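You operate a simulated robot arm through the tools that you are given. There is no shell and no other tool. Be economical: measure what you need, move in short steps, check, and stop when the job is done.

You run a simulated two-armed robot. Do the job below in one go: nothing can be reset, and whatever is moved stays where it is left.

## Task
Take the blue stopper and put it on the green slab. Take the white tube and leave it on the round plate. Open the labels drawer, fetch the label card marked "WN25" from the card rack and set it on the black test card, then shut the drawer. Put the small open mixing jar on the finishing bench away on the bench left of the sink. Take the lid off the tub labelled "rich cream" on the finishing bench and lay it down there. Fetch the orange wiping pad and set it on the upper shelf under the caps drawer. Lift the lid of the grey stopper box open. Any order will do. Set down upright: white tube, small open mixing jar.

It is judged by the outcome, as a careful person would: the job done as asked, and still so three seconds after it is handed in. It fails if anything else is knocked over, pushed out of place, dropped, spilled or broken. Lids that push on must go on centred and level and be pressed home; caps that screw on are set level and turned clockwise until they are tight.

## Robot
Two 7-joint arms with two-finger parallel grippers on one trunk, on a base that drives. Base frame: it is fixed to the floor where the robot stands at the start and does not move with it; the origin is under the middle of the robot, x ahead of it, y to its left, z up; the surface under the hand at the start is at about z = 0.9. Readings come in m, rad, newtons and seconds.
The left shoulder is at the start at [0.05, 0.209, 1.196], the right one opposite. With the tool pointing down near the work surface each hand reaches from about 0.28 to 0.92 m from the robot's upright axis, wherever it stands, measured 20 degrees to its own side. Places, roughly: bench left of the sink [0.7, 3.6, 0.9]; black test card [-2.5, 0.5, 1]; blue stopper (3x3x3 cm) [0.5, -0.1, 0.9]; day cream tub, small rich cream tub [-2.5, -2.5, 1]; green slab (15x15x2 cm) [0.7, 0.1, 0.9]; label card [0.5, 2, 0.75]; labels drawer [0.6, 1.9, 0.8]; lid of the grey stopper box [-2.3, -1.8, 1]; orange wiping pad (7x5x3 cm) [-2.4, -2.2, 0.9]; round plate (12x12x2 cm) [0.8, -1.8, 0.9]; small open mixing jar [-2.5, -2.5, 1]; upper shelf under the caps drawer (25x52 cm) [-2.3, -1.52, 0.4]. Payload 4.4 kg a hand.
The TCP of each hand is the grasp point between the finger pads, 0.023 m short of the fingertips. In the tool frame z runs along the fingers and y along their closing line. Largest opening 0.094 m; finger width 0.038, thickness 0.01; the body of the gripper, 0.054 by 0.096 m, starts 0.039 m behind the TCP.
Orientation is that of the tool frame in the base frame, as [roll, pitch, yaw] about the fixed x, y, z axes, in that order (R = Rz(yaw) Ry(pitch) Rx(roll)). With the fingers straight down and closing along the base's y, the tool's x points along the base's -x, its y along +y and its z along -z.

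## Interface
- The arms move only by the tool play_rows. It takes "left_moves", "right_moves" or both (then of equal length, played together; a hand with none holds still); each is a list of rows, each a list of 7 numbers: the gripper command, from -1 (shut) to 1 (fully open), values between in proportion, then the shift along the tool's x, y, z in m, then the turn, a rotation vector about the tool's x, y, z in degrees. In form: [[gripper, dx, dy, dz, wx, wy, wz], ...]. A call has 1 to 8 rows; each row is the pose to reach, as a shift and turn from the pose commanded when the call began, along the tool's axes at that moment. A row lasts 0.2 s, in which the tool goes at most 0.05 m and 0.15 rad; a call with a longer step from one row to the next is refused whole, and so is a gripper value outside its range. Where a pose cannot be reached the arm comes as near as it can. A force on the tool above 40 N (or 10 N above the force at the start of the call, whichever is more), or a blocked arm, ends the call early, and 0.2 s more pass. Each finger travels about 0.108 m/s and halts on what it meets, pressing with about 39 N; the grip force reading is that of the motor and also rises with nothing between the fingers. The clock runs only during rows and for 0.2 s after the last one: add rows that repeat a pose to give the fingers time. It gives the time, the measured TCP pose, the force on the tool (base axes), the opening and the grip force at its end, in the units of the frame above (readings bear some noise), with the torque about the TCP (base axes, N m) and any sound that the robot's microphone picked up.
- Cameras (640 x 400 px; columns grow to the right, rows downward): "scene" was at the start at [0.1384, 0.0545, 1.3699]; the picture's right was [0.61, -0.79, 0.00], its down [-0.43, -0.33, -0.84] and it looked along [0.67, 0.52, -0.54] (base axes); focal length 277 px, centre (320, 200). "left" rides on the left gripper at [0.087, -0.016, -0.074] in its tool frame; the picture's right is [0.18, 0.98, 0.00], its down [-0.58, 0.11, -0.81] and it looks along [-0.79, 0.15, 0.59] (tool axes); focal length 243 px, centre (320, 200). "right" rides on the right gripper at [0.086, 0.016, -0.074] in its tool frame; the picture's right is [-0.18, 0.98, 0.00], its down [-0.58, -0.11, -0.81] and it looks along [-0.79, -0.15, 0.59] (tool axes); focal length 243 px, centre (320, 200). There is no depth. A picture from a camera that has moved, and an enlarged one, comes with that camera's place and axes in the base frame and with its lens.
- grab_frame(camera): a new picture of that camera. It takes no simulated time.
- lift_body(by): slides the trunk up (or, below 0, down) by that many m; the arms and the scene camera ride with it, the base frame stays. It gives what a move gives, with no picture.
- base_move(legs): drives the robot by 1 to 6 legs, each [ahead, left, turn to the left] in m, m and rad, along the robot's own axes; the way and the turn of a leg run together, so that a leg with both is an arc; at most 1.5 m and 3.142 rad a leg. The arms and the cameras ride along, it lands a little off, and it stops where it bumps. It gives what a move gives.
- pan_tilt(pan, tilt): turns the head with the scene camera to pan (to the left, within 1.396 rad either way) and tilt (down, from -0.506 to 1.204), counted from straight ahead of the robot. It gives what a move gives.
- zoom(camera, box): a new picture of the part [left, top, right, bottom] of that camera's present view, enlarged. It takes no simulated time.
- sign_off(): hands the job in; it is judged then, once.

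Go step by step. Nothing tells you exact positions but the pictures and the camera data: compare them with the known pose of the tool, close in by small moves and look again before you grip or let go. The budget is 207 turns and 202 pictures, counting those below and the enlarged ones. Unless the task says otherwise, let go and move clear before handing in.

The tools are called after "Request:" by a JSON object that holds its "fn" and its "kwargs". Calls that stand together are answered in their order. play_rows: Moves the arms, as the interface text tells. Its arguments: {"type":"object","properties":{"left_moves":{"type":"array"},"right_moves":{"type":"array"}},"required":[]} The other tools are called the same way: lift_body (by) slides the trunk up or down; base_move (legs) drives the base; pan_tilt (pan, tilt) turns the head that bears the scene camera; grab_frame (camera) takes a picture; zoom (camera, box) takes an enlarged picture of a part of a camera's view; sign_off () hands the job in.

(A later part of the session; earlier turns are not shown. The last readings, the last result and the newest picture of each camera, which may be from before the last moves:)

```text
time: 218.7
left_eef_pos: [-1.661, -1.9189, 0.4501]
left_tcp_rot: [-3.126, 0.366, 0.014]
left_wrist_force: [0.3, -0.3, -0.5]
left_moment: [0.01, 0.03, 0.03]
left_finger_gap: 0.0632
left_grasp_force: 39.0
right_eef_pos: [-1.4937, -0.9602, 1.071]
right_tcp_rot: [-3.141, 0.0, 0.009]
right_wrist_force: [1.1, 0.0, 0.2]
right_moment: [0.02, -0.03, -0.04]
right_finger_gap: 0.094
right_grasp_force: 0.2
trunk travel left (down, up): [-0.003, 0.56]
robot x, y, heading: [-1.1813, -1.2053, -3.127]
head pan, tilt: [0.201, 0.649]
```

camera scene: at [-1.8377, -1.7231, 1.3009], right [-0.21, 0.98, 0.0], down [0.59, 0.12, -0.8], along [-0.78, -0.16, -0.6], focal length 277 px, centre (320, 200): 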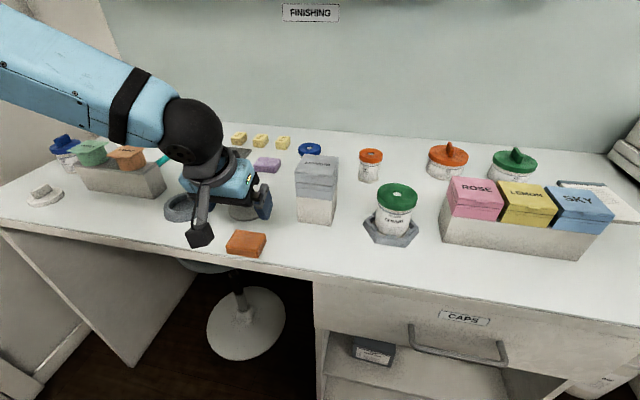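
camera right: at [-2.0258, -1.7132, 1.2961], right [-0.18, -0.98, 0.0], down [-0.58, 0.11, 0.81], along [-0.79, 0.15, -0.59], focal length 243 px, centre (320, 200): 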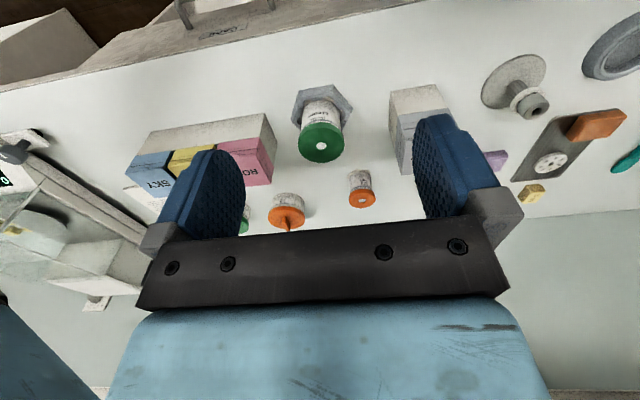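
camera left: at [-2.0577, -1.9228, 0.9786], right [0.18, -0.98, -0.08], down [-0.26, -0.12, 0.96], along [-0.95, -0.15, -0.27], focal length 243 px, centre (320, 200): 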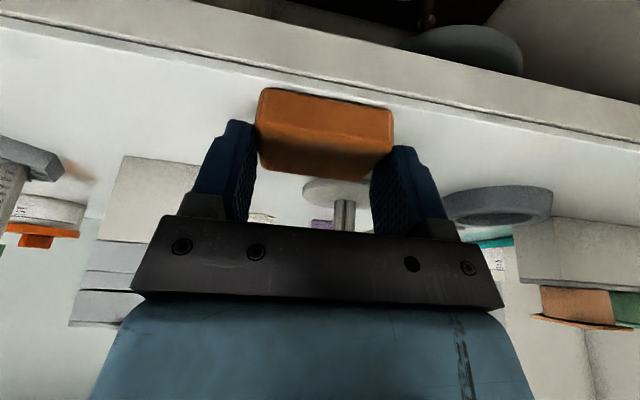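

The hand now gets down to z 0.45. I'll raise slightly for entry, and move the base so the hand lines up in front of the shelf.

Request:
{"fn": "play_rows", "kwargs": {"left_moves": [[-1, -0.01, 0, -0.025, 0, 0, 0], [-1, -0.02, 0, -0.052, 0, 0, 0]]}}

Request:
{"fn": "base_move", "kwargs": {"legs": [[0.2, -0.49, 0]]}}

Request:
{"fn": "pan_tilt", "kwargs": {"pan": 0.85, "tilt": 0.6}}

Request:
{"fn": "grab_frame", "kwargs": {"camera": "scene"}}

Request:
{"fn": "grab_frame", "kwargs": {"camera": "left"}}

```text
time: 219.3
left_eef_pos: [-1.6581, -1.9177, 0.508]
left_tcp_rot: [-3.13, 0.364, 0.013]
left_wrist_force: [0.1, -0.1, 0.1]
left_moment: [-0.03, 0.03, 0.01]
left_finger_gap: 0.0634
left_grasp_force: 38.8
right_eef_pos: [-1.4927, -0.9586, 1.0714]
right_tcp_rot: [3.14, 0.001, 0.01]
right_wrist_force: [-0.6, 0.9, 1.2]
right_moment: [0.01, 0.03, 0.01]
right_finger_gap: 0.0938
right_grasp_force: 0.0
trunk travel left (down, up): [-0.003, 0.56]
robot x, y, heading: [-1.1835, -1.2082, -3.132]
head pan, tilt: [0.201, 0.649]
```

```text
time: 224.1
left_eef_pos: [-1.864, -1.4252, 0.5079]
left_tcp_rot: [-3.128, 0.365, 0.016]
left_wrist_force: [-1.0, -1.1, 0.1]
left_moment: [0.0, 0.03, 0.02]
left_finger_gap: 0.0631
left_grasp_force: 39.4
right_eef_pos: [-1.7018, -0.4636, 1.0708]
right_tcp_rot: [-3.14, 0.001, 0.009]
right_wrist_force: [-0.3, -0.5, -0.6]
right_moment: [-0.01, 0.02, -0.01]
right_finger_gap: 0.094
right_grasp_force: 0.0
trunk travel left (down, up): [-0.003, 0.56]
robot x, y, heading: [-1.3878, -0.7135, -3.132]
head pan, tilt: [0.201, 0.649]
```

```text
time: 225.2
left_eef_pos: [-1.8653, -1.4248, 0.5072]
left_tcp_rot: [-3.128, 0.366, 0.016]
left_wrist_force: [-0.8, 0.1, -0.8]
left_moment: [0.01, 0.0, 0.0]
left_finger_gap: 0.0632
left_grasp_force: 39.0
right_eef_pos: [-1.7011, -0.4643, 1.0704]
right_tcp_rot: [3.141, 0.0, 0.009]
right_wrist_force: [0.1, -0.6, -0.2]
right_moment: [-0.03, -0.02, -0.01]
right_finger_gap: 0.094
right_grasp_force: 0.0
trunk travel left (down, up): [-0.003, 0.56]
robot x, y, heading: [-1.3873, -0.7133, -3.129]
head pan, tilt: [0.85, 0.6]
```

```text
90 pictures are left
camera scene: at [-1.5142, -0.7803, 1.0952], right [-0.76, 0.65, 0.0], down [0.37, 0.43, -0.83], along [-0.54, -0.63, -0.56], focal length 277 px, centre (320, 200)
```

scene: 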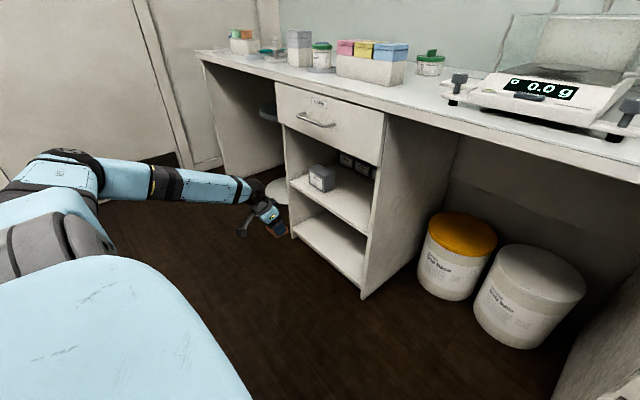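

```text
89 pictures are left
camera left: at [-1.7575, -1.4081, 0.5474], right [0.18, -0.98, -0.08], down [-0.25, -0.12, 0.96], along [-0.95, -0.16, -0.27], focal length 243 px, centre (320, 200)
```

left: 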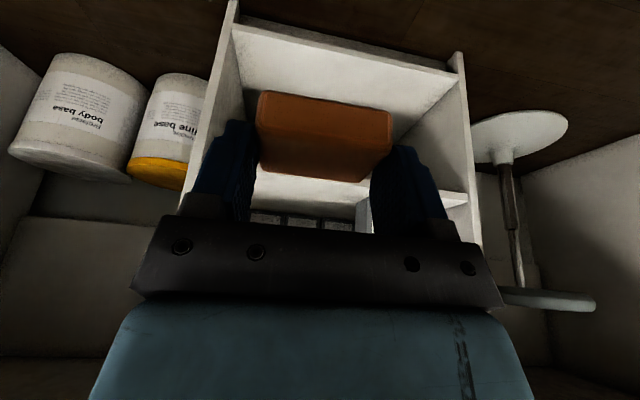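

Aligned with the shelf. I'll lower a little and drive in 0.2 m first.

Request:
{"fn": "play_rows", "kwargs": {"left_moves": [[-1, 0.007, 0, 0.018, 0, 0, 0], [-1, 0.013, 0, 0.035, 0, 0, 0]]}}

Request:
{"fn": "base_move", "kwargs": {"legs": [[0.22, 0, 0]]}}

Request:
{"fn": "grab_frame", "kwargs": {"camera": "scene"}}

Request:
{"fn": "grab_frame", "kwargs": {"camera": "left"}}

```text
time: 225.8
left_eef_pos: [-1.8648, -1.4264, 0.4699]
left_tcp_rot: [-3.13, 0.365, 0.013]
left_wrist_force: [0.1, -0.5, -1.3]
left_moment: [-0.01, -0.04, 0.03]
left_finger_gap: 0.0629
left_grasp_force: 39.1
right_eef_pos: [-1.7018, -0.4652, 1.0712]
right_tcp_rot: [-3.141, 0.001, 0.01]
right_wrist_force: [0.5, -0.2, 1.0]
right_moment: [-0.02, 0.0, 0.01]
right_finger_gap: 0.0939
right_grasp_force: 0.1
trunk travel left (down, up): [-0.003, 0.56]
robot x, y, heading: [-1.3899, -0.713, -3.13]
head pan, tilt: [0.85, 0.6]
```

```text
time: 227.4
left_eef_pos: [-2.0835, -1.4278, 0.4712]
left_tcp_rot: [-3.129, 0.363, 0.015]
left_wrist_force: [-0.1, -0.1, 0.4]
left_moment: [-0.01, -0.01, 0.01]
left_finger_gap: 0.0633
left_grasp_force: 38.8
right_eef_pos: [-1.9196, -0.4678, 1.07]
right_tcp_rot: [3.141, -0.001, 0.009]
right_wrist_force: [-0.2, -0.4, 0.0]
right_moment: [0.0, -0.02, 0.0]
right_finger_gap: 0.0939
right_grasp_force: 0.2
trunk travel left (down, up): [-0.003, 0.56]
robot x, y, heading: [-1.6136, -0.7133, -3.134]
head pan, tilt: [0.85, 0.6]
```

```text
88 pictures are left
camera scene: at [-1.7326, -0.7828, 1.0951], right [-0.76, 0.65, 0.0], down [0.37, 0.43, -0.82], along [-0.54, -0.63, -0.57], focal length 277 px, centre (320, 200)
```

scene: 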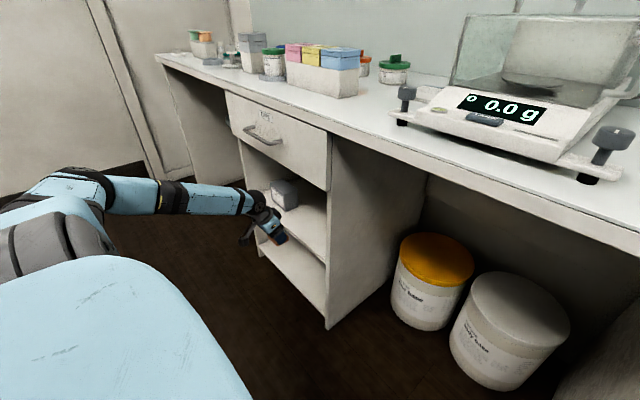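

```text
87 pictures are left
camera left: at [-1.9752, -1.4107, 0.5095], right [0.18, -0.98, -0.08], down [-0.26, -0.12, 0.96], along [-0.95, -0.16, -0.27], focal length 243 px, centre (320, 200)
```

left: 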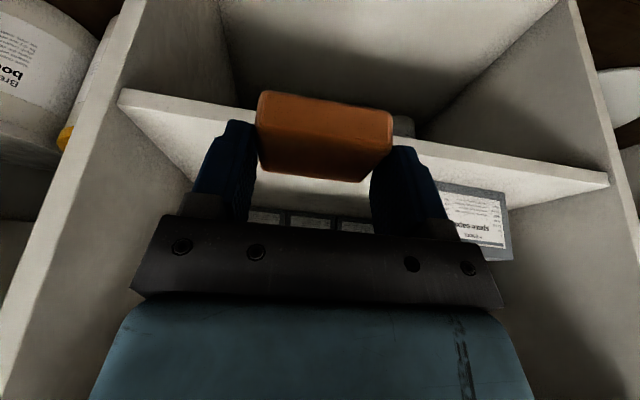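

Pad is about to enter above the shelf (edge at x≈-2.147, top z≈0.40). Driving in 0.12 m more.

Request:
{"fn": "base_move", "kwargs": {"legs": [[0.12, 0, 0]]}}

Request:
{"fn": "grab_frame", "kwargs": {"camera": "left"}}

Request:
{"fn": "grab_frame", "kwargs": {"camera": "scene"}}

```text
time: 228.7
left_eef_pos: [-2.2014, -1.4295, 0.4699]
left_tcp_rot: [-3.131, 0.364, 0.016]
left_wrist_force: [-0.1, -1.1, -0.3]
left_moment: [0.01, 0.02, -0.03]
left_finger_gap: 0.0631
left_grasp_force: 38.9
right_eef_pos: [-2.0385, -0.4687, 1.0703]
right_tcp_rot: [-3.141, 0.002, 0.01]
right_wrist_force: [-0.3, -0.1, -0.4]
right_moment: [-0.02, -0.04, 0.01]
right_finger_gap: 0.0942
right_grasp_force: 0.0
trunk travel left (down, up): [-0.003, 0.56]
robot x, y, heading: [-1.7237, -0.7157, -3.13]
head pan, tilt: [0.85, 0.6]
```

```text
86 pictures are left
camera left: at [-2.0935, -1.412, 0.5095], right [0.18, -0.98, -0.08], down [-0.26, -0.12, 0.96], along [-0.95, -0.16, -0.27], focal length 243 px, centre (320, 200)
```

left: 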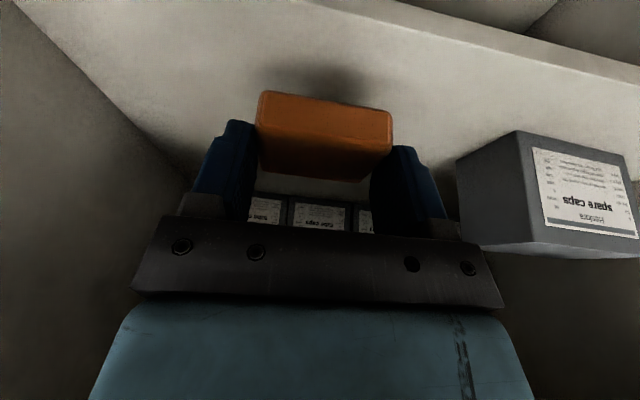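

```text
85 pictures are left
camera scene: at [-1.8509, -0.784, 1.0951], right [-0.76, 0.65, 0.0], down [0.37, 0.43, -0.82], along [-0.54, -0.63, -0.57], focal length 277 px, centre (320, 200)
```

scene: 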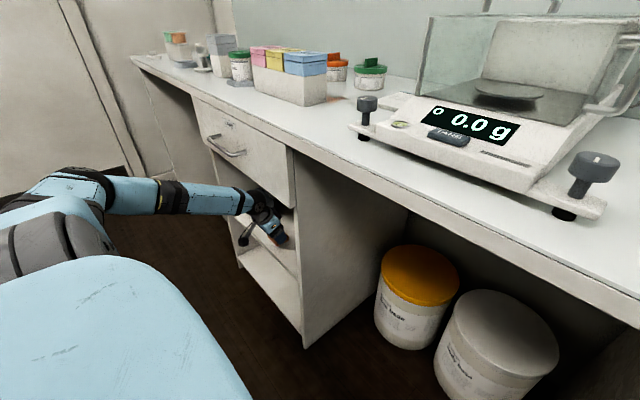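

Pad is over the shelf with room on both sides. Lowering in small steps.

Request:
{"fn": "play_rows", "kwargs": {"left_moves": [[-1, 0.004, 0, 0.011, 0, 0, 0], [-1, 0.008, 0, 0.021, 0, 0, 0], [-1, 0.0095, 0, 0.025, 0, 0, 0], [-1, 0.011, 0, 0.029, 0, 0, 0], [-1, 0.0115, 0, 0.031, 0, 0, 0], [-1, 0.0115, 0, 0.031, 0, 0, 0]]}}

Request:
{"fn": "grab_frame", "kwargs": {"camera": "left"}}

```text
time: 230.1
left_eef_pos: [-2.2014, -1.431, 0.4362]
left_tcp_rot: [-3.129, 0.366, 0.015]
left_wrist_force: [-0.2, 0.1, 0.6]
left_moment: [-0.02, -0.02, -0.03]
left_finger_gap: 0.0633
left_grasp_force: 38.6
right_eef_pos: [-2.0376, -0.4683, 1.0697]
right_tcp_rot: [-3.141, 0.0, 0.011]
right_wrist_force: [0.2, -0.1, 0.0]
right_moment: [0.02, 0.02, -0.01]
right_finger_gap: 0.094
right_grasp_force: 0.1
trunk travel left (down, up): [-0.003, 0.56]
robot x, y, heading: [-1.7217, -0.7138, -3.134]
head pan, tilt: [0.85, 0.6]
```

```text
84 pictures are left
camera left: at [-2.0937, -1.4119, 0.4764], right [0.18, -0.98, -0.08], down [-0.25, -0.12, 0.96], along [-0.95, -0.16, -0.27], focal length 243 px, centre (320, 200)
```

left: 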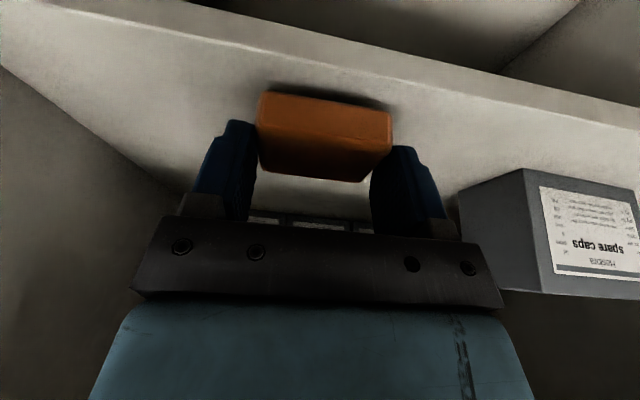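

Request:
{"fn": "play_rows", "kwargs": {"left_moves": [[-1, 0.0008, 0, 0.002, 0, 0, 0], [-1, 0.0015, 0, 0.004, 0, 0, 0], [-1, 0.0023, 0, 0.006, 0, 0, 0], [-1, 0.003, 0, 0.008, 0, 0, 0], [-1, 0.003, 0, 0.008, 0, 0, 0]]}}

```text
time: 231.3
left_eef_pos: [-2.2011, -1.4283, 0.4284]
left_tcp_rot: [-3.128, 0.364, 0.015]
left_wrist_force: [-0.2, 0.1, 0.0]
left_moment: [-0.01, 0.0, -0.05]
left_finger_gap: 0.0636
left_grasp_force: 38.8
right_eef_pos: [-2.0379, -0.4675, 1.0705]
right_tcp_rot: [-3.141, 0.001, 0.009]
right_wrist_force: [-0.3, -0.5, -0.9]
right_moment: [0.0, 0.0, -0.03]
right_finger_gap: 0.094
right_grasp_force: 0.1
trunk travel left (down, up): [-0.003, 0.56]
robot x, y, heading: [-1.7274, -0.7142, -3.13]
head pan, tilt: [0.85, 0.6]
```

Request:
{"fn": "play_rows", "kwargs": {"left_moves": [[-1, 0.0008, 0, 0.002, 0, 0, 0], [-1, 0.0015, 0, 0.004, 0, 0, 0], [-1, 0.0023, 0, 0.006, 0, 0, 0], [-1, 0.003, 0, 0.008, 0, 0, 0], [-1, 0.0038, 0, 0.01, 0, 0, 0], [-1, 0.0045, 0, 0.012, 0, 0, 0], [-1, 0.0045, 0, 0.012, 0, 0, 0]]}}

Request:
{"fn": "zoom", "kwargs": {"camera": "left", "box": [180, 60, 460, 235]}}

```text
time: 232.4
left_eef_pos: [-2.2037, -1.4298, 0.4283]
left_tcp_rot: [-3.133, 0.372, 0.016]
left_wrist_force: [12.2, 8.7, 26.1]
left_moment: [-0.02, -0.71, 0.15]
left_finger_gap: 0.0632
left_grasp_force: 39.4
right_eef_pos: [-2.0346, -0.4654, 1.07]
right_tcp_rot: [3.138, 0.003, 0.012]
right_wrist_force: [0.0, 0.2, -0.3]
right_moment: [0.0, 0.02, 0.03]
right_finger_gap: 0.094
right_grasp_force: 0.1
trunk travel left (down, up): [-0.003, 0.56]
robot x, y, heading: [-1.7251, -0.716, -3.132]
head pan, tilt: [0.85, 0.6]
stopped in row 5 (left hand): the force on the tool passed its limit at 43 N (the readings are from after the stop); the commanded pose is now the measured one
```

```text
2.29 times, centred on (320, 148) of left
camera zoom: at [-2.0949, -1.4121, 0.4663], right [0.18, -0.98, -0.07], down [-0.25, -0.12, 0.96], along [-0.95, -0.16, -0.26], focal length 555 px, centre (320, 320)
```

zoom: 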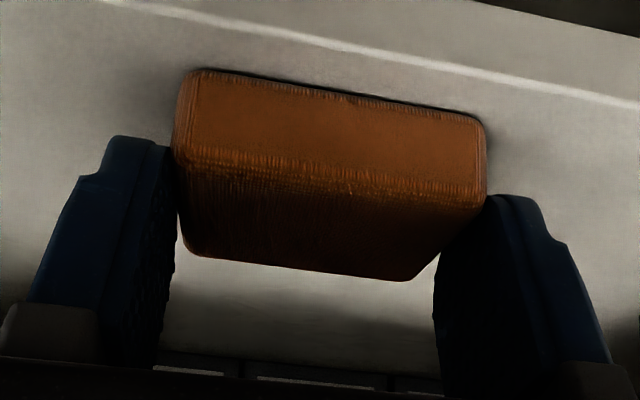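

The pad is on the shelf. Releasing, rising a bit and driving back out.

Request:
{"fn": "play_rows", "kwargs": {"left_moves": [[-1, -0.0005, 0, -0.001, 0, 0, 0], [0.4, -0.0005, 0, -0.001, 0, 0, 0], [0.7, -0.0005, 0, -0.001, 0, 0, 0], [0.7, -0.005, 0, -0.014, 0, 0, 0], [0.7, -0.015, 0, -0.04, 0, 0, 0]]}}

Request:
{"fn": "grab_frame", "kwargs": {"camera": "left"}}

Request:
{"fn": "base_move", "kwargs": {"legs": [[-0.35, 0, 0]]}}

Request:
{"fn": "grab_frame", "kwargs": {"camera": "left"}}

```text
time: 233.6
left_eef_pos: [-2.2032, -1.4302, 0.4641]
left_tcp_rot: [-3.132, 0.366, 0.016]
left_wrist_force: [0.7, -0.6, 1.0]
left_moment: [0.02, 0.0, 0.0]
left_finger_gap: 0.0798
left_grasp_force: 0.2
right_eef_pos: [-2.037, -0.4677, 1.0709]
right_tcp_rot: [3.14, -0.001, 0.012]
right_wrist_force: [-0.2, 0.4, 0.3]
right_moment: [0.01, 0.03, -0.01]
right_finger_gap: 0.0942
right_grasp_force: 0.1
trunk travel left (down, up): [-0.003, 0.56]
robot x, y, heading: [-1.7242, -0.7153, -3.131]
head pan, tilt: [0.85, 0.6]
```

```text
82 pictures are left
camera left: at [-2.0947, -1.4134, 0.5039], right [0.18, -0.98, -0.08], down [-0.25, -0.12, 0.96], along [-0.95, -0.16, -0.27], focal length 243 px, centre (320, 200)
```

left: 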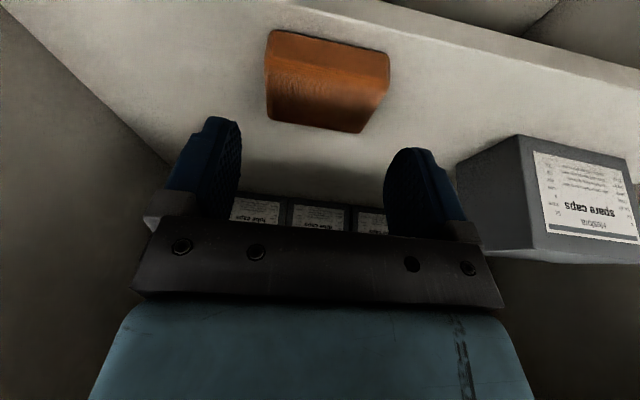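

```text
time: 235.8
left_eef_pos: [-1.8552, -1.4266, 0.4647]
left_tcp_rot: [-3.129, 0.366, 0.012]
left_wrist_force: [0.3, 0.3, 0.2]
left_moment: [0.0, 0.06, -0.02]
left_finger_gap: 0.0799
left_grasp_force: 0.1
right_eef_pos: [-1.6863, -0.4644, 1.0706]
right_tcp_rot: [-3.141, 0.001, 0.009]
right_wrist_force: [-0.4, 0.8, 0.9]
right_moment: [0.01, 0.01, 0.03]
right_finger_gap: 0.0941
right_grasp_force: 0.1
trunk travel left (down, up): [-0.003, 0.56]
robot x, y, heading: [-1.3738, -0.7118, -3.13]
head pan, tilt: [0.85, 0.6]
```

```text
81 pictures are left
camera left: at [-1.746, -1.4092, 0.5038], right [0.18, -0.98, -0.08], down [-0.25, -0.12, 0.96], along [-0.95, -0.16, -0.27], focal length 243 px, centre (320, 200)
```

left: 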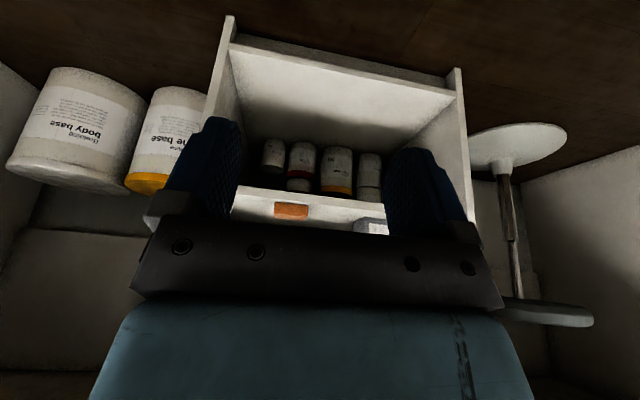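

Pad is set on the upper shelf. Now I'll raise the trunk, tuck the left arm, and head for the stopper box.

Request:
{"fn": "lift_body", "kwargs": {"by": 0.35}}

Request:
{"fn": "play_rows", "kwargs": {"left_moves": [[0.7, -0.015, -0.025, -0.038, 0, 0, 0], [0.7, -0.029, -0.05, -0.076, 0, 0, 0], [0.7, -0.043, -0.075, -0.114, 0, 0, 0], [0.7, -0.058, -0.1, -0.152, 0, 0, 0], [0.7, -0.072, -0.125, -0.19, 0, 0, 0], [0.7, -0.086, -0.15, -0.228, 0, 0, 0], [0.7, -0.1, -0.175, -0.266, 0, 0, 0], [0.7, -0.114, -0.2, -0.304, 0, 0, 0]]}}

Request:
{"fn": "play_rows", "kwargs": {"left_moves": [[0.7, 0.01, -0.045, 0, 0, 4, 0], [0.7, 0.02, -0.09, 0, 0, 8, 0], [0.7, 0.03, -0.135, 0, 0, 12, 0], [0.7, 0.04, -0.18, 0, 0, 16, 0], [0.7, 0.05, -0.22, 0, 0, 21, 0]]}}

Request:
{"fn": "base_move", "kwargs": {"legs": [[0, 1.31, 0], [0.27, 0, 0]]}}

Request:
{"fn": "pan_tilt", "kwargs": {"pan": -0.2, "tilt": 0.65}}

Request:
{"fn": "grab_frame", "kwargs": {"camera": "scene"}}

```text
time: 239.2
left_eef_pos: [-1.855, -1.4259, 0.8138]
left_tcp_rot: [-3.13, 0.368, 0.012]
left_wrist_force: [0.2, -0.1, -0.7]
left_moment: [-0.01, -0.01, 0.0]
left_finger_gap: 0.08
left_grasp_force: 0.1
right_eef_pos: [-1.6874, -0.4634, 1.4211]
right_tcp_rot: [3.139, -0.001, 0.011]
right_wrist_force: [1.0, 0.4, -0.6]
right_moment: [-0.01, -0.02, 0.05]
right_finger_gap: 0.094
right_grasp_force: 0.2
trunk travel left (down, up): [-0.353, 0.21]
robot x, y, heading: [-1.3773, -0.7149, -3.131]
head pan, tilt: [0.85, 0.6]
```

```text
time: 241.1
left_eef_pos: [-1.8518, -1.2292, 1.1408]
left_tcp_rot: [-3.131, 0.369, 0.016]
left_wrist_force: [0.5, 0.0, 0.9]
left_moment: [0.03, 0.0, 0.04]
left_finger_gap: 0.0799
left_grasp_force: 0.0
right_eef_pos: [-1.6872, -0.4651, 1.4211]
right_tcp_rot: [-3.141, 0.001, 0.009]
right_wrist_force: [-0.7, 0.1, 0.0]
right_moment: [-0.03, -0.02, -0.01]
right_finger_gap: 0.0941
right_grasp_force: 0.1
trunk travel left (down, up): [-0.353, 0.21]
robot x, y, heading: [-1.3787, -0.7119, -3.131]
head pan, tilt: [0.85, 0.6]
```

```text
time: 242.2
left_eef_pos: [-1.8095, -1.0058, 1.1275]
left_tcp_rot: [-3.134, 0.002, 0.01]
left_wrist_force: [0.1, 0.7, -0.7]
left_moment: [0.01, 0.0, 0.02]
left_finger_gap: 0.0798
left_grasp_force: 0.1
right_eef_pos: [-1.6876, -0.462, 1.4203]
right_tcp_rot: [3.139, 0.001, 0.008]
right_wrist_force: [-0.1, 0.0, 0.1]
right_moment: [-0.03, 0.02, -0.06]
right_finger_gap: 0.0941
right_grasp_force: 0.1
trunk travel left (down, up): [-0.353, 0.21]
robot x, y, heading: [-1.3743, -0.7122, -3.131]
head pan, tilt: [0.85, 0.6]
```

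```text
time: 255.5
left_eef_pos: [-2.0748, -2.3137, 1.1269]
left_tcp_rot: [-3.131, 0.001, 0.002]
left_wrist_force: [0.2, -1.0, -0.5]
left_moment: [0.0, 0.01, -0.03]
left_finger_gap: 0.0798
left_grasp_force: 0.1
right_eef_pos: [-1.9469, -1.7705, 1.4209]
right_tcp_rot: [-3.141, 0.0, 0.004]
right_wrist_force: [0.2, 0.5, 0.2]
right_moment: [0.01, -0.01, -0.01]
right_finger_gap: 0.094
right_grasp_force: 0.0
trunk travel left (down, up): [-0.353, 0.21]
robot x, y, heading: [-1.6368, -2.0204, -3.14]
head pan, tilt: [0.85, 0.6]
```

```text
time: 256.8
left_eef_pos: [-2.0739, -2.3134, 1.1252]
left_tcp_rot: [-3.132, 0.003, 0.003]
left_wrist_force: [0.0, 0.2, 0.2]
left_moment: [-0.01, 0.02, 0.06]
left_finger_gap: 0.0799
left_grasp_force: 0.0
right_eef_pos: [-1.9471, -1.7722, 1.4202]
right_tcp_rot: [3.14, 0.0, 0.0]
right_wrist_force: [-0.9, 0.5, 0.1]
right_moment: [0.02, 0.03, 0.0]
right_finger_gap: 0.0942
right_grasp_force: 0.1
trunk travel left (down, up): [-0.353, 0.21]
robot x, y, heading: [-1.6385, -2.0216, -3.141]
head pan, tilt: [-0.201, 0.649]
```

```text
80 pictures are left
camera scene: at [-1.7906, -2.0048, 1.4409], right [0.2, 0.98, 0.0], down [0.59, -0.12, -0.8], along [-0.78, 0.16, -0.6], focal length 277 px, centre (320, 200)
```

scene: 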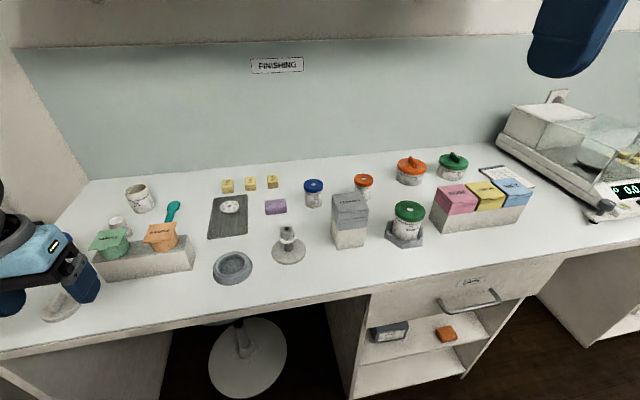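

Everything is in place. Measuring the box from this second viewpoint.

Request:
{"fn": "zoom", "kwargs": {"camera": "scene", "box": [310, 170, 390, 260]}}

```text
4.44 times, centred on (350, 215) of scene
camera zoom: at [-1.7906, -2.0048, 1.4409], right [0.2, 0.98, 0.0], down [0.59, -0.12, -0.8], along [-0.78, 0.16, -0.6], focal length 1230 px, centre (187, 133)
```

zoom: 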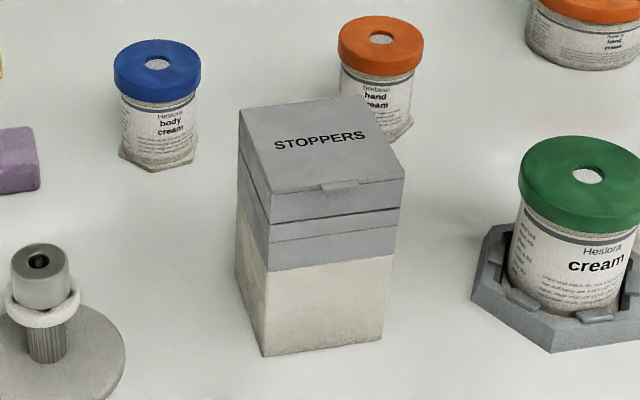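

Box: lid top at z≈1.03, front face x≈-2.265, centred y≈-1.826, aligned with the bench, tab centred at the front. I'll bring the right hand, fingers closed and tilted 60°, in front of the tab.

Request:
{"fn": "play_rows", "kwargs": {"right_moves": [[-1, -0.023, 0.006, 0.042, 0, -7.5, 0], [-1, -0.046, 0.012, 0.084, 0, -15, 0], [-1, -0.069, 0.018, 0.126, 0, -22.5, 0], [-1, -0.092, 0.025, 0.168, 0, -30, 0], [-1, -0.115, 0.031, 0.21, 0, -37.5, 0], [-1, -0.138, 0.037, 0.252, 0, -45, 0], [-1, -0.161, 0.044, 0.294, 0, -52.5, 0], [-1, -0.184, 0.05, 0.336, 0, -60, 0]]}}

Request:
{"fn": "grab_frame", "kwargs": {"camera": "scene"}}

Request:
{"fn": "grab_frame", "kwargs": {"camera": "right"}}

```text
time: 258.6
left_eef_pos: [-2.0762, -2.3166, 1.1246]
left_tcp_rot: [-3.127, 0.001, 0.003]
left_wrist_force: [-0.7, -2.2, -0.1]
left_moment: [0.07, -0.01, 0.02]
left_finger_gap: 0.0799
left_grasp_force: 0.1
right_eef_pos: [-2.1205, -1.8373, 1.0741]
right_tcp_rot: [3.087, 0.991, -0.026]
right_wrist_force: [1.2, 4.9, -6.9]
right_moment: [-0.11, 0.45, 0.3]
right_finger_gap: 0.0
right_grasp_force: 39.1
right hand out of reach, approached as far as the arm can: row 8
trunk travel left (down, up): [-0.353, 0.21]
robot x, y, heading: [-1.6351, -2.021, -3.136]
head pan, tilt: [-0.201, 0.649]
```

```text
78 pictures are left
camera scene: at [-1.7929, -2.0083, 1.4405], right [0.2, 0.98, 0.0], down [0.59, -0.12, -0.8], along [-0.78, 0.16, -0.61], focal length 277 px, centre (320, 200)
```

scene: 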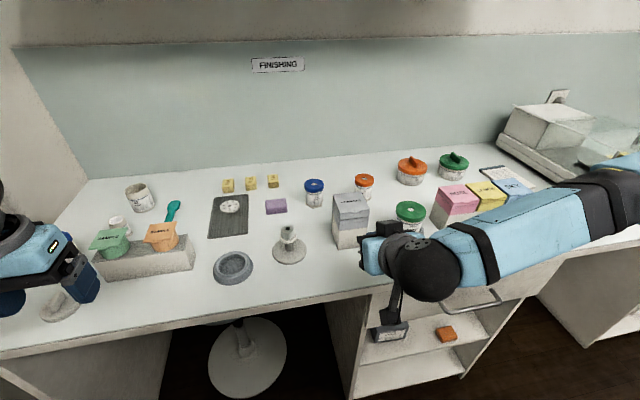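

```text
77 pictures are left
camera right: at [-2.0106, -1.8532, 1.0435], right [-0.08, -0.98, 0.18], down [0.35, 0.14, 0.93], along [-0.93, 0.14, 0.33], focal length 243 px, centre (320, 200)
```

right: 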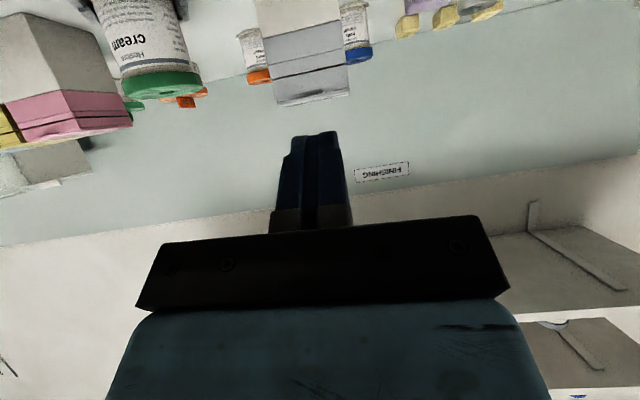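

The wrist shows some force and a twist, so I'll check whether the forearm touches something.

Request:
{"fn": "zoom", "kwargs": {"camera": "scene", "box": [330, 140, 640, 340]}}

Request:
{"fn": "play_rows", "kwargs": {"right_moves": [[-1, 0, 0, 0, 0, 0, 0]]}}

```text
2.00 times, centred on (485, 240) of scene
camera zoom: at [-1.7929, -2.0083, 1.4405], right [0.2, 0.98, 0.0], down [0.59, -0.12, -0.8], along [-0.78, 0.16, -0.61], focal length 554 px, centre (-10, 120)
```

zoom: 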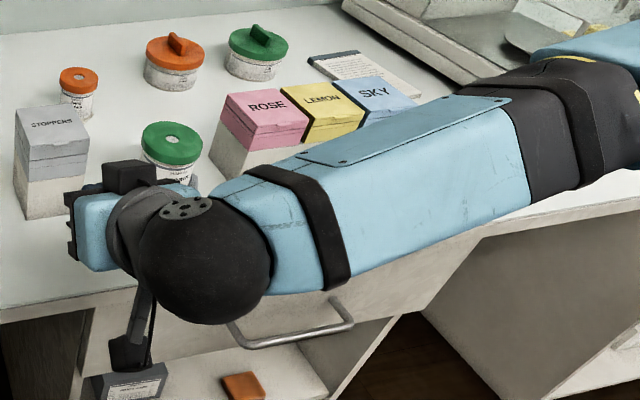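

```text
time: 259.0
left_eef_pos: [-2.0747, -2.3136, 1.1264]
left_tcp_rot: [-3.13, 0.002, 0.003]
left_wrist_force: [-0.8, 0.3, -1.1]
left_moment: [0.0, 0.0, 0.01]
left_finger_gap: 0.0801
left_grasp_force: 0.1
right_eef_pos: [-2.1275, -1.8314, 1.0879]
right_tcp_rot: [3.114, 1.027, -0.005]
right_wrist_force: [-0.5, 1.0, -0.4]
right_moment: [-0.04, 0.0, 0.01]
right_finger_gap: 0.0002
right_grasp_force: 39.3
trunk travel left (down, up): [-0.353, 0.21]
robot x, y, heading: [-1.6331, -2.0179, -3.144]
head pan, tilt: [-0.201, 0.649]
```

It settled to zero; nothing touched. Advancing to just in front of the lid, slightly below the tab.

Request:
{"fn": "play_rows", "kwargs": {"right_moves": [[-1, 0.009, -0.002, 0.042, 0, 0, 0], [-1, 0.018, -0.004, 0.084, 0, 0, 0], [-1, 0.027, -0.005, 0.126, 0, 0, 0], [-1, 0.027, -0.005, 0.126, 0, 0, 0]]}}

Request:
{"fn": "zoom", "kwargs": {"camera": "scene", "box": [300, 170, 440, 290]}}

Request:
{"fn": "grab_frame", "kwargs": {"camera": "right"}}

```text
time: 260.0
left_eef_pos: [-2.0725, -2.3152, 1.1279]
left_tcp_rot: [-3.13, 0.001, 0.003]
left_wrist_force: [-0.4, 0.0, -0.3]
left_moment: [0.03, -0.01, 0.0]
left_finger_gap: 0.08
left_grasp_force: 0.1
right_eef_pos: [-2.2259, -1.8398, 1.0128]
right_tcp_rot: [-3.133, 1.038, 0.001]
right_wrist_force: [0.6, 0.1, -0.5]
right_moment: [0.03, -0.01, -0.07]
right_finger_gap: 0.0
right_grasp_force: 38.9
right hand out of reach, approached as far as the arm can: row 2, 3, 4
trunk travel left (down, up): [-0.353, 0.21]
robot x, y, heading: [-1.6367, -2.0221, -3.142]
head pan, tilt: [-0.201, 0.649]
```

```text
3.33 times, centred on (370, 230) of scene
camera zoom: at [-1.7896, -2.0055, 1.4411], right [0.2, 0.98, 0.0], down [0.59, -0.12, -0.8], along [-0.78, 0.16, -0.6], focal length 923 px, centre (153, 100)
```

zoom: 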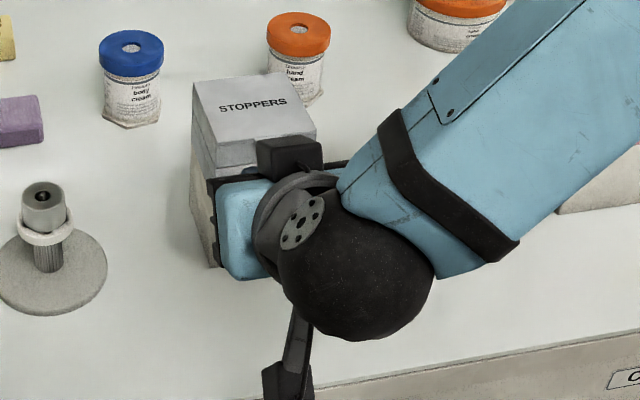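

```text
74 pictures are left
camera right: at [-2.1176, -1.8573, 0.9764], right [-0.1, -0.98, 0.15], down [0.4, 0.1, 0.91], along [-0.91, 0.15, 0.38], focal length 243 px, centre (320, 200)
```

right: 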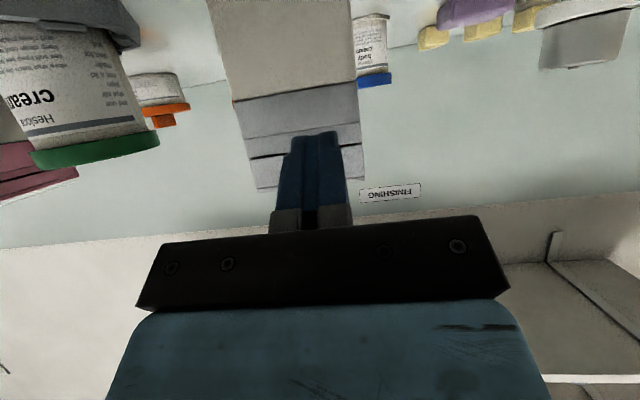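

Slightly too high and 14 mm to the side because of reach. I'll correct with small trunk and base moves.

Request:
{"fn": "lift_body", "kwargs": {"by": -0.012}}

Request:
{"fn": "base_move", "kwargs": {"legs": [[0, -0.014, 0]]}}

Request:
{"fn": "zoom", "kwargs": {"camera": "right", "box": [200, 60, 440, 240]}}

```text
time: 260.6
left_eef_pos: [-2.0729, -2.3137, 1.1151]
left_tcp_rot: [-3.131, 0.001, 0.001]
left_wrist_force: [-0.5, 0.0, 0.4]
left_moment: [-0.01, -0.01, -0.04]
left_finger_gap: 0.08
left_grasp_force: 0.0
right_eef_pos: [-2.2263, -1.8397, 1.0004]
right_tcp_rot: [-3.135, 1.038, -0.001]
right_wrist_force: [-0.7, -0.4, 0.3]
right_moment: [0.03, 0.01, 0.0]
right_finger_gap: 0.0002
right_grasp_force: 38.7
trunk travel left (down, up): [-0.341, 0.222]
robot x, y, heading: [-1.6421, -2.0188, -3.137]
head pan, tilt: [-0.201, 0.649]
```

```text
time: 261.4
left_eef_pos: [-2.0751, -2.3002, 1.1147]
left_tcp_rot: [-3.132, 0.003, 0.002]
left_wrist_force: [-0.9, -0.1, -0.1]
left_moment: [0.03, 0.04, 0.0]
left_finger_gap: 0.08
left_grasp_force: 0.1
right_eef_pos: [-2.2268, -1.8259, 0.9996]
right_tcp_rot: [-3.133, 1.04, 0.001]
right_wrist_force: [-1.0, -0.5, 0.3]
right_moment: [0.0, -0.01, 0.01]
right_finger_gap: 0.0
right_grasp_force: 39.0
trunk travel left (down, up): [-0.341, 0.222]
robot x, y, heading: [-1.6385, -2.0106, -3.141]
head pan, tilt: [-0.201, 0.649]
```

```text
2.22 times, centred on (320, 150) of right
camera zoom: at [-2.1179, -1.8434, 0.9639], right [-0.1, -0.98, 0.15], down [0.4, 0.1, 0.91], along [-0.91, 0.15, 0.38], focal length 539 px, centre (320, 311)
```

zoom: 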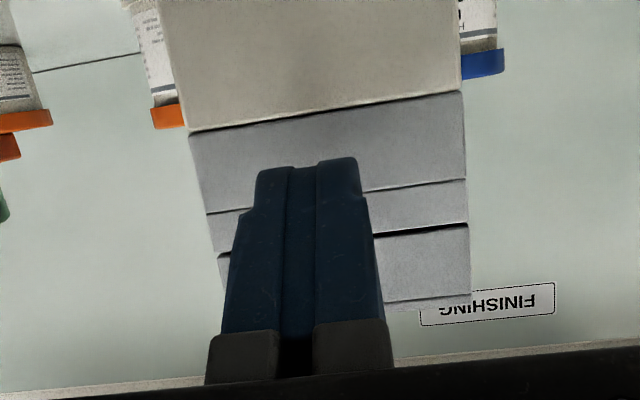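

Fingers are in front of the lid just above its seam. I'll touch the face and start lifting along the hinge arc, then check.

Request:
{"fn": "play_rows", "kwargs": {"right_moves": [[-1, -0.0053, 0.0, 0.0062, 0, 0, 0], [-1, -0.0173, 0, -0.0009, 0, 0, 0], [-1, -0.027, 0, -0.0045, 0, 0, 0], [-1, -0.0375, 0, -0.0081, 0, 0, 0], [-1, -0.0375, 0, -0.0081, 0, 0, 0]]}}

Request:
{"fn": "zoom", "kwargs": {"camera": "scene", "box": [300, 170, 440, 290]}}

Request:
{"fn": "zoom", "kwargs": {"camera": "right", "box": [200, 60, 440, 240]}}

```text
time: 262.6
left_eef_pos: [-2.0746, -2.3001, 1.1147]
left_tcp_rot: [-3.129, 0.001, 0.002]
left_wrist_force: [-0.2, 0.5, -0.5]
left_moment: [0.03, 0.04, -0.01]
left_finger_gap: 0.0801
left_grasp_force: 0.0
right_eef_pos: [-2.2384, -1.827, 1.0353]
right_tcp_rot: [-3.135, 1.038, 0.001]
right_wrist_force: [-0.2, 0.6, 0.0]
right_moment: [0.0, 0.01, -0.03]
right_finger_gap: 0.0001
right_grasp_force: 38.5
trunk travel left (down, up): [-0.341, 0.222]
robot x, y, heading: [-1.6429, -2.0085, -3.142]
head pan, tilt: [-0.201, 0.649]
```

```text
3.33 times, centred on (370, 230) of scene
camera zoom: at [-1.7909, -1.991, 1.4289], right [0.2, 0.98, 0.0], down [0.59, -0.12, -0.8], along [-0.78, 0.16, -0.6], focal length 923 px, centre (153, 100)
```

zoom: 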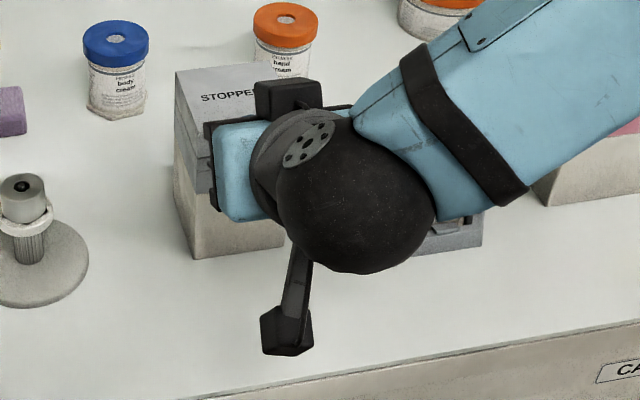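

```text
2.22 times, centred on (320, 150) of right
camera zoom: at [-2.1299, -1.8434, 1.0002], right [-0.1, -0.98, 0.15], down [0.4, 0.1, 0.91], along [-0.91, 0.15, 0.38], focal length 539 px, centre (320, 311)
```

zoom: 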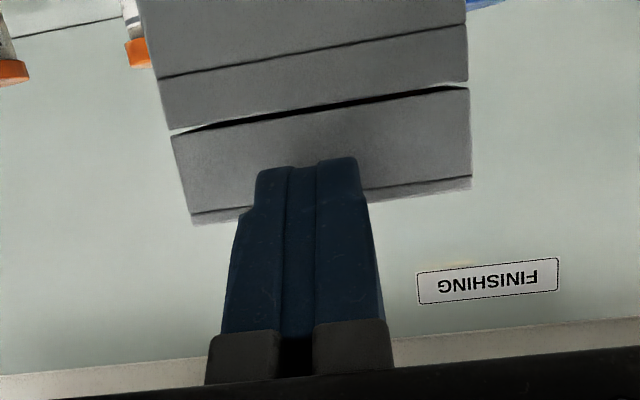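

The seam seems to be opening. Continuing along the arc.

Request:
{"fn": "play_rows", "kwargs": {"right_moves": [[-1, -0.01, 0, -0.001, 0, 0, 0], [-1, -0.0202, 0, 0.0009, 0, 0, 0], [-1, -0.03, 0, 0.004, 0, 0, 0], [-1, -0.039, 0, 0.0073, 0, 0, 0], [-1, -0.039, 0, 0.0073, 0, 0, 0]]}}

Request:
{"fn": "grab_frame", "kwargs": {"camera": "right"}}

Request:
{"fn": "zoom", "kwargs": {"camera": "scene", "box": [300, 150, 440, 270]}}

```text
time: 263.9
left_eef_pos: [-2.0705, -2.2991, 1.1166]
left_tcp_rot: [-3.133, 0.006, 0.002]
left_wrist_force: [-1.0, -0.4, 0.3]
left_moment: [-0.02, -0.01, 0.0]
left_finger_gap: 0.08
left_grasp_force: 0.1
right_eef_pos: [-2.2576, -1.8265, 1.069]
right_tcp_rot: [-3.14, 1.043, -0.002]
right_wrist_force: [25.8, 1.8, 13.8]
right_moment: [0.16, -0.58, 0.14]
right_finger_gap: 0.0002
right_grasp_force: 39.4
trunk travel left (down, up): [-0.341, 0.222]
robot x, y, heading: [-1.641, -2.0058, -3.142]
head pan, tilt: [-0.201, 0.649]
stopped in row 5 (right hand): the force on the tool passed its limit at 40 N (the readings are from after the stop); the commanded pose is now the measured one
```

```text
70 pictures are left
camera right: at [-2.1494, -1.8431, 1.0334], right [-0.1, -0.98, 0.16], down [0.4, 0.11, 0.91], along [-0.91, 0.15, 0.39], focal length 243 px, centre (320, 200)
```

right: 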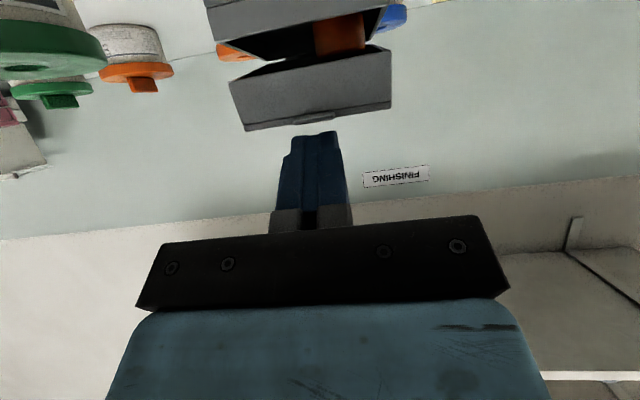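

```text
3.33 times, centred on (370, 210) of scene
camera zoom: at [-1.7846, -1.9901, 1.4296], right [0.2, 0.98, 0.0], down [0.59, -0.12, -0.8], along [-0.78, 0.16, -0.6], focal length 923 px, centre (153, 167)
```

zoom: 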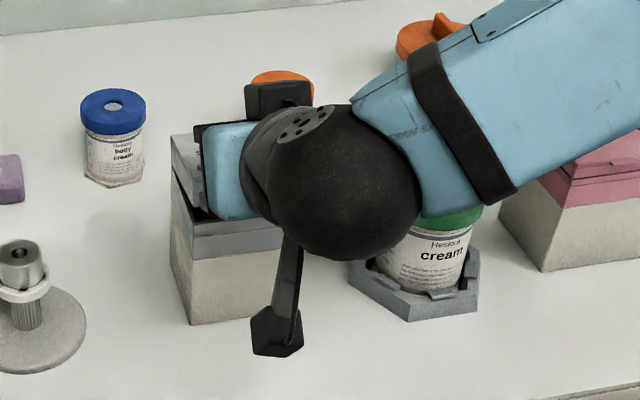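

The lid has started to open (I can see the stoppers inside), but my fingertips slid up over the tab. I'll back off and look at how it stays.

Request:
{"fn": "play_rows", "kwargs": {"right_moves": [[-1, 0.01, 0, -0.017, 0, 0, 0], [-1, 0.03, 0, -0.051, 0, 0, 0], [-1, 0.04, 0, -0.07, 0, 0, 0]]}}

Request:
{"fn": "grab_frame", "kwargs": {"camera": "right"}}

Request:
{"fn": "zoom", "kwargs": {"camera": "scene", "box": [300, 150, 440, 270]}}

```text
time: 264.7
left_eef_pos: [-2.0741, -2.2993, 1.1145]
left_tcp_rot: [-3.131, 0.002, 0.002]
left_wrist_force: [-0.4, 1.6, -0.1]
left_moment: [-0.02, -0.01, -0.01]
left_finger_gap: 0.0799
left_grasp_force: 0.0
right_eef_pos: [-2.1831, -1.828, 1.0686]
right_tcp_rot: [-3.134, 1.038, -0.002]
right_wrist_force: [-0.6, 0.1, 0.1]
right_moment: [0.03, 0.01, 0.01]
right_finger_gap: 0.0
right_grasp_force: 38.8
trunk travel left (down, up): [-0.341, 0.222]
robot x, y, heading: [-1.6392, -2.0141, -3.138]
head pan, tilt: [-0.201, 0.649]
```

```text
68 pictures are left
camera right: at [-2.075, -1.8432, 1.0316], right [-0.1, -0.98, 0.16], down [0.4, 0.1, 0.91], along [-0.91, 0.15, 0.38], focal length 243 px, centre (320, 200)
```

right: 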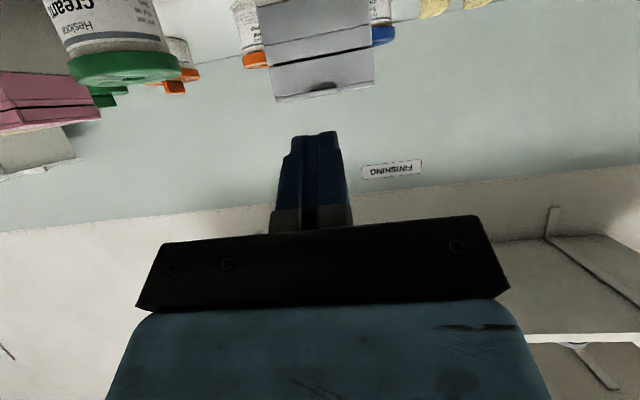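

```text
3.33 times, centred on (370, 210) of scene
camera zoom: at [-1.791, -1.9909, 1.4288], right [0.2, 0.98, 0.0], down [0.59, -0.12, -0.8], along [-0.78, 0.16, -0.6], focal length 923 px, centre (153, 167)
```

zoom: 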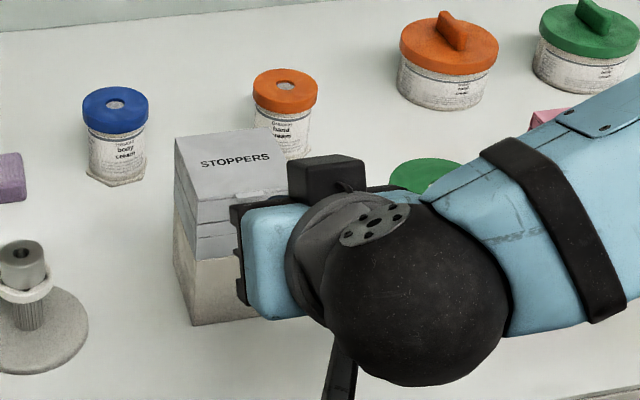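

The lid fell closed again; the rounded fingertips slipped past the tab. I'll instead roll the hand 90° so the two fingers straddle the tab above and below, which can't slip. First back off and roll.

Request:
{"fn": "play_rows", "kwargs": {"right_moves": [[-1, 0.01, 0, -0.02, 0, 0, 8], [-1, 0.02, 0, -0.04, 0, 0, 16], [-0.4, 0.02, 0, -0.04, 0, 0, 24], [-0.4, 0.02, 0, -0.04, 0, 0, 32], [-0.4, 0.02, 0, -0.04, 0, 0, 40], [-0.4, 0.02, 0, -0.04, 0, 0, 48], [-0.4, 0.02, 0, -0.04, 0, 0, 56]]}}

Request:
{"fn": "play_rows", "kwargs": {"right_moves": [[-0.4, 0, 0, 0, 0, 0, 8], [-0.4, 0, 0, 0, 0, 0, 16], [-0.4, 0, 0, 0, 0, 0, 24], [-0.4, 0, 0, 0, 0, 0, 32], [-0.4, 0, 0, 0, 0, 0, 34]]}}

Request:
{"fn": "grab_frame", "kwargs": {"camera": "right"}}

Request:
{"fn": "grab_frame", "kwargs": {"camera": "scene"}}

```text
time: 266.3
left_eef_pos: [-2.0729, -2.2999, 1.1138]
left_tcp_rot: [-3.133, 0.001, 0.003]
left_wrist_force: [-0.3, 0.1, -0.4]
left_moment: [-0.03, -0.01, 0.0]
left_finger_gap: 0.0799
left_grasp_force: 0.0
right_eef_pos: [-2.1374, -1.8268, 1.0711]
right_tcp_rot: [2.189, 0.504, -1.248]
right_wrist_force: [0.5, 1.0, 0.6]
right_moment: [-0.02, -0.02, 0.03]
right_finger_gap: 0.028
right_grasp_force: 0.0
trunk travel left (down, up): [-0.341, 0.222]
robot x, y, heading: [-1.6402, -2.0055, -3.143]
head pan, tilt: [-0.201, 0.649]
```

```text
time: 267.5
left_eef_pos: [-2.0735, -2.3011, 1.1146]
left_tcp_rot: [-3.132, 0.001, 0.003]
left_wrist_force: [0.3, 0.1, 1.1]
left_moment: [-0.02, 0.0, -0.01]
left_finger_gap: 0.0799
left_grasp_force: 0.1
right_eef_pos: [-2.1368, -1.8273, 1.0709]
right_tcp_rot: [2.103, 0.001, -1.577]
right_wrist_force: [0.3, 0.5, 1.3]
right_moment: [-0.01, 0.01, 0.02]
right_finger_gap: 0.0283
right_grasp_force: 0.2
trunk travel left (down, up): [-0.341, 0.222]
robot x, y, heading: [-1.6359, -2.0119, -3.14]
head pan, tilt: [-0.201, 0.649]
```

```text
66 pictures are left
camera right: at [-2.082, -1.9144, 1.1234], right [-0.5, 0.19, 0.85], down [0.75, 0.58, 0.32], along [-0.43, 0.8, -0.43], focal length 243 px, centre (320, 200)
```

right: 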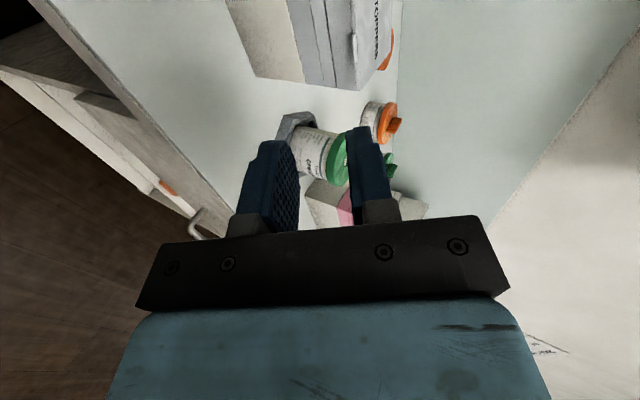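

```text
65 pictures are left
camera scene: at [-1.7903, -1.9908, 1.4289], right [0.2, 0.98, 0.0], down [0.59, -0.12, -0.8], along [-0.78, 0.16, -0.6], focal length 277 px, centre (320, 200)
```

scene: 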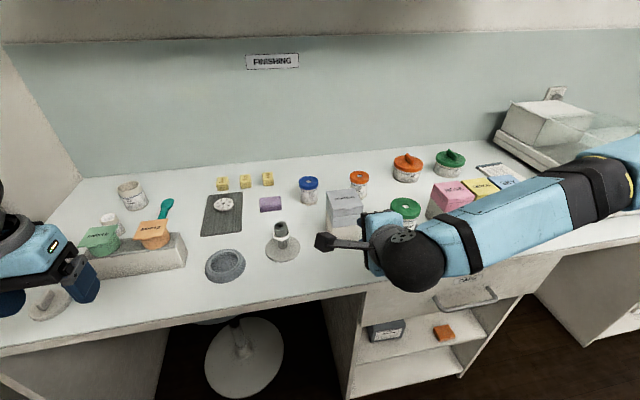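

The rolled pose works and this wrist view shows the box from the side. Moving closer to measure the tab.

Request:
{"fn": "play_rows", "kwargs": {"right_moves": [[-0.4, 0, 0.008, 0.04, 0, 0, 0], [-0.4, 0, 0.0162, 0.081, 0, 0, 0], [-0.4, 0, 0.0162, 0.081, 0, 0, 0]]}}

Request:
{"fn": "grab_frame", "kwargs": {"camera": "right"}}

```text
time: 268.3
left_eef_pos: [-2.0729, -2.3, 1.1141]
left_tcp_rot: [-3.132, 0.002, 0.002]
left_wrist_force: [0.6, 0.6, 0.1]
left_moment: [-0.02, 0.01, 0.01]
left_finger_gap: 0.0799
left_grasp_force: 0.1
right_eef_pos: [-2.214, -1.8266, 1.044]
right_tcp_rot: [2.103, 0.003, -1.576]
right_wrist_force: [0.6, -0.3, 0.2]
right_moment: [0.01, -0.02, 0.0]
right_finger_gap: 0.0283
right_grasp_force: 0.0
trunk travel left (down, up): [-0.341, 0.222]
robot x, y, heading: [-1.6416, -2.0062, -3.139]
head pan, tilt: [-0.201, 0.649]
```

```text
64 pictures are left
camera right: at [-2.1593, -1.9137, 1.0965], right [-0.5, 0.18, 0.85], down [0.75, 0.58, 0.32], along [-0.43, 0.8, -0.43], focal length 243 px, centre (320, 200)
```

right: 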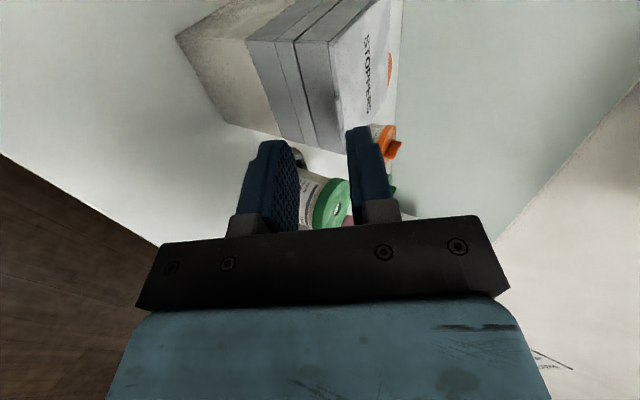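

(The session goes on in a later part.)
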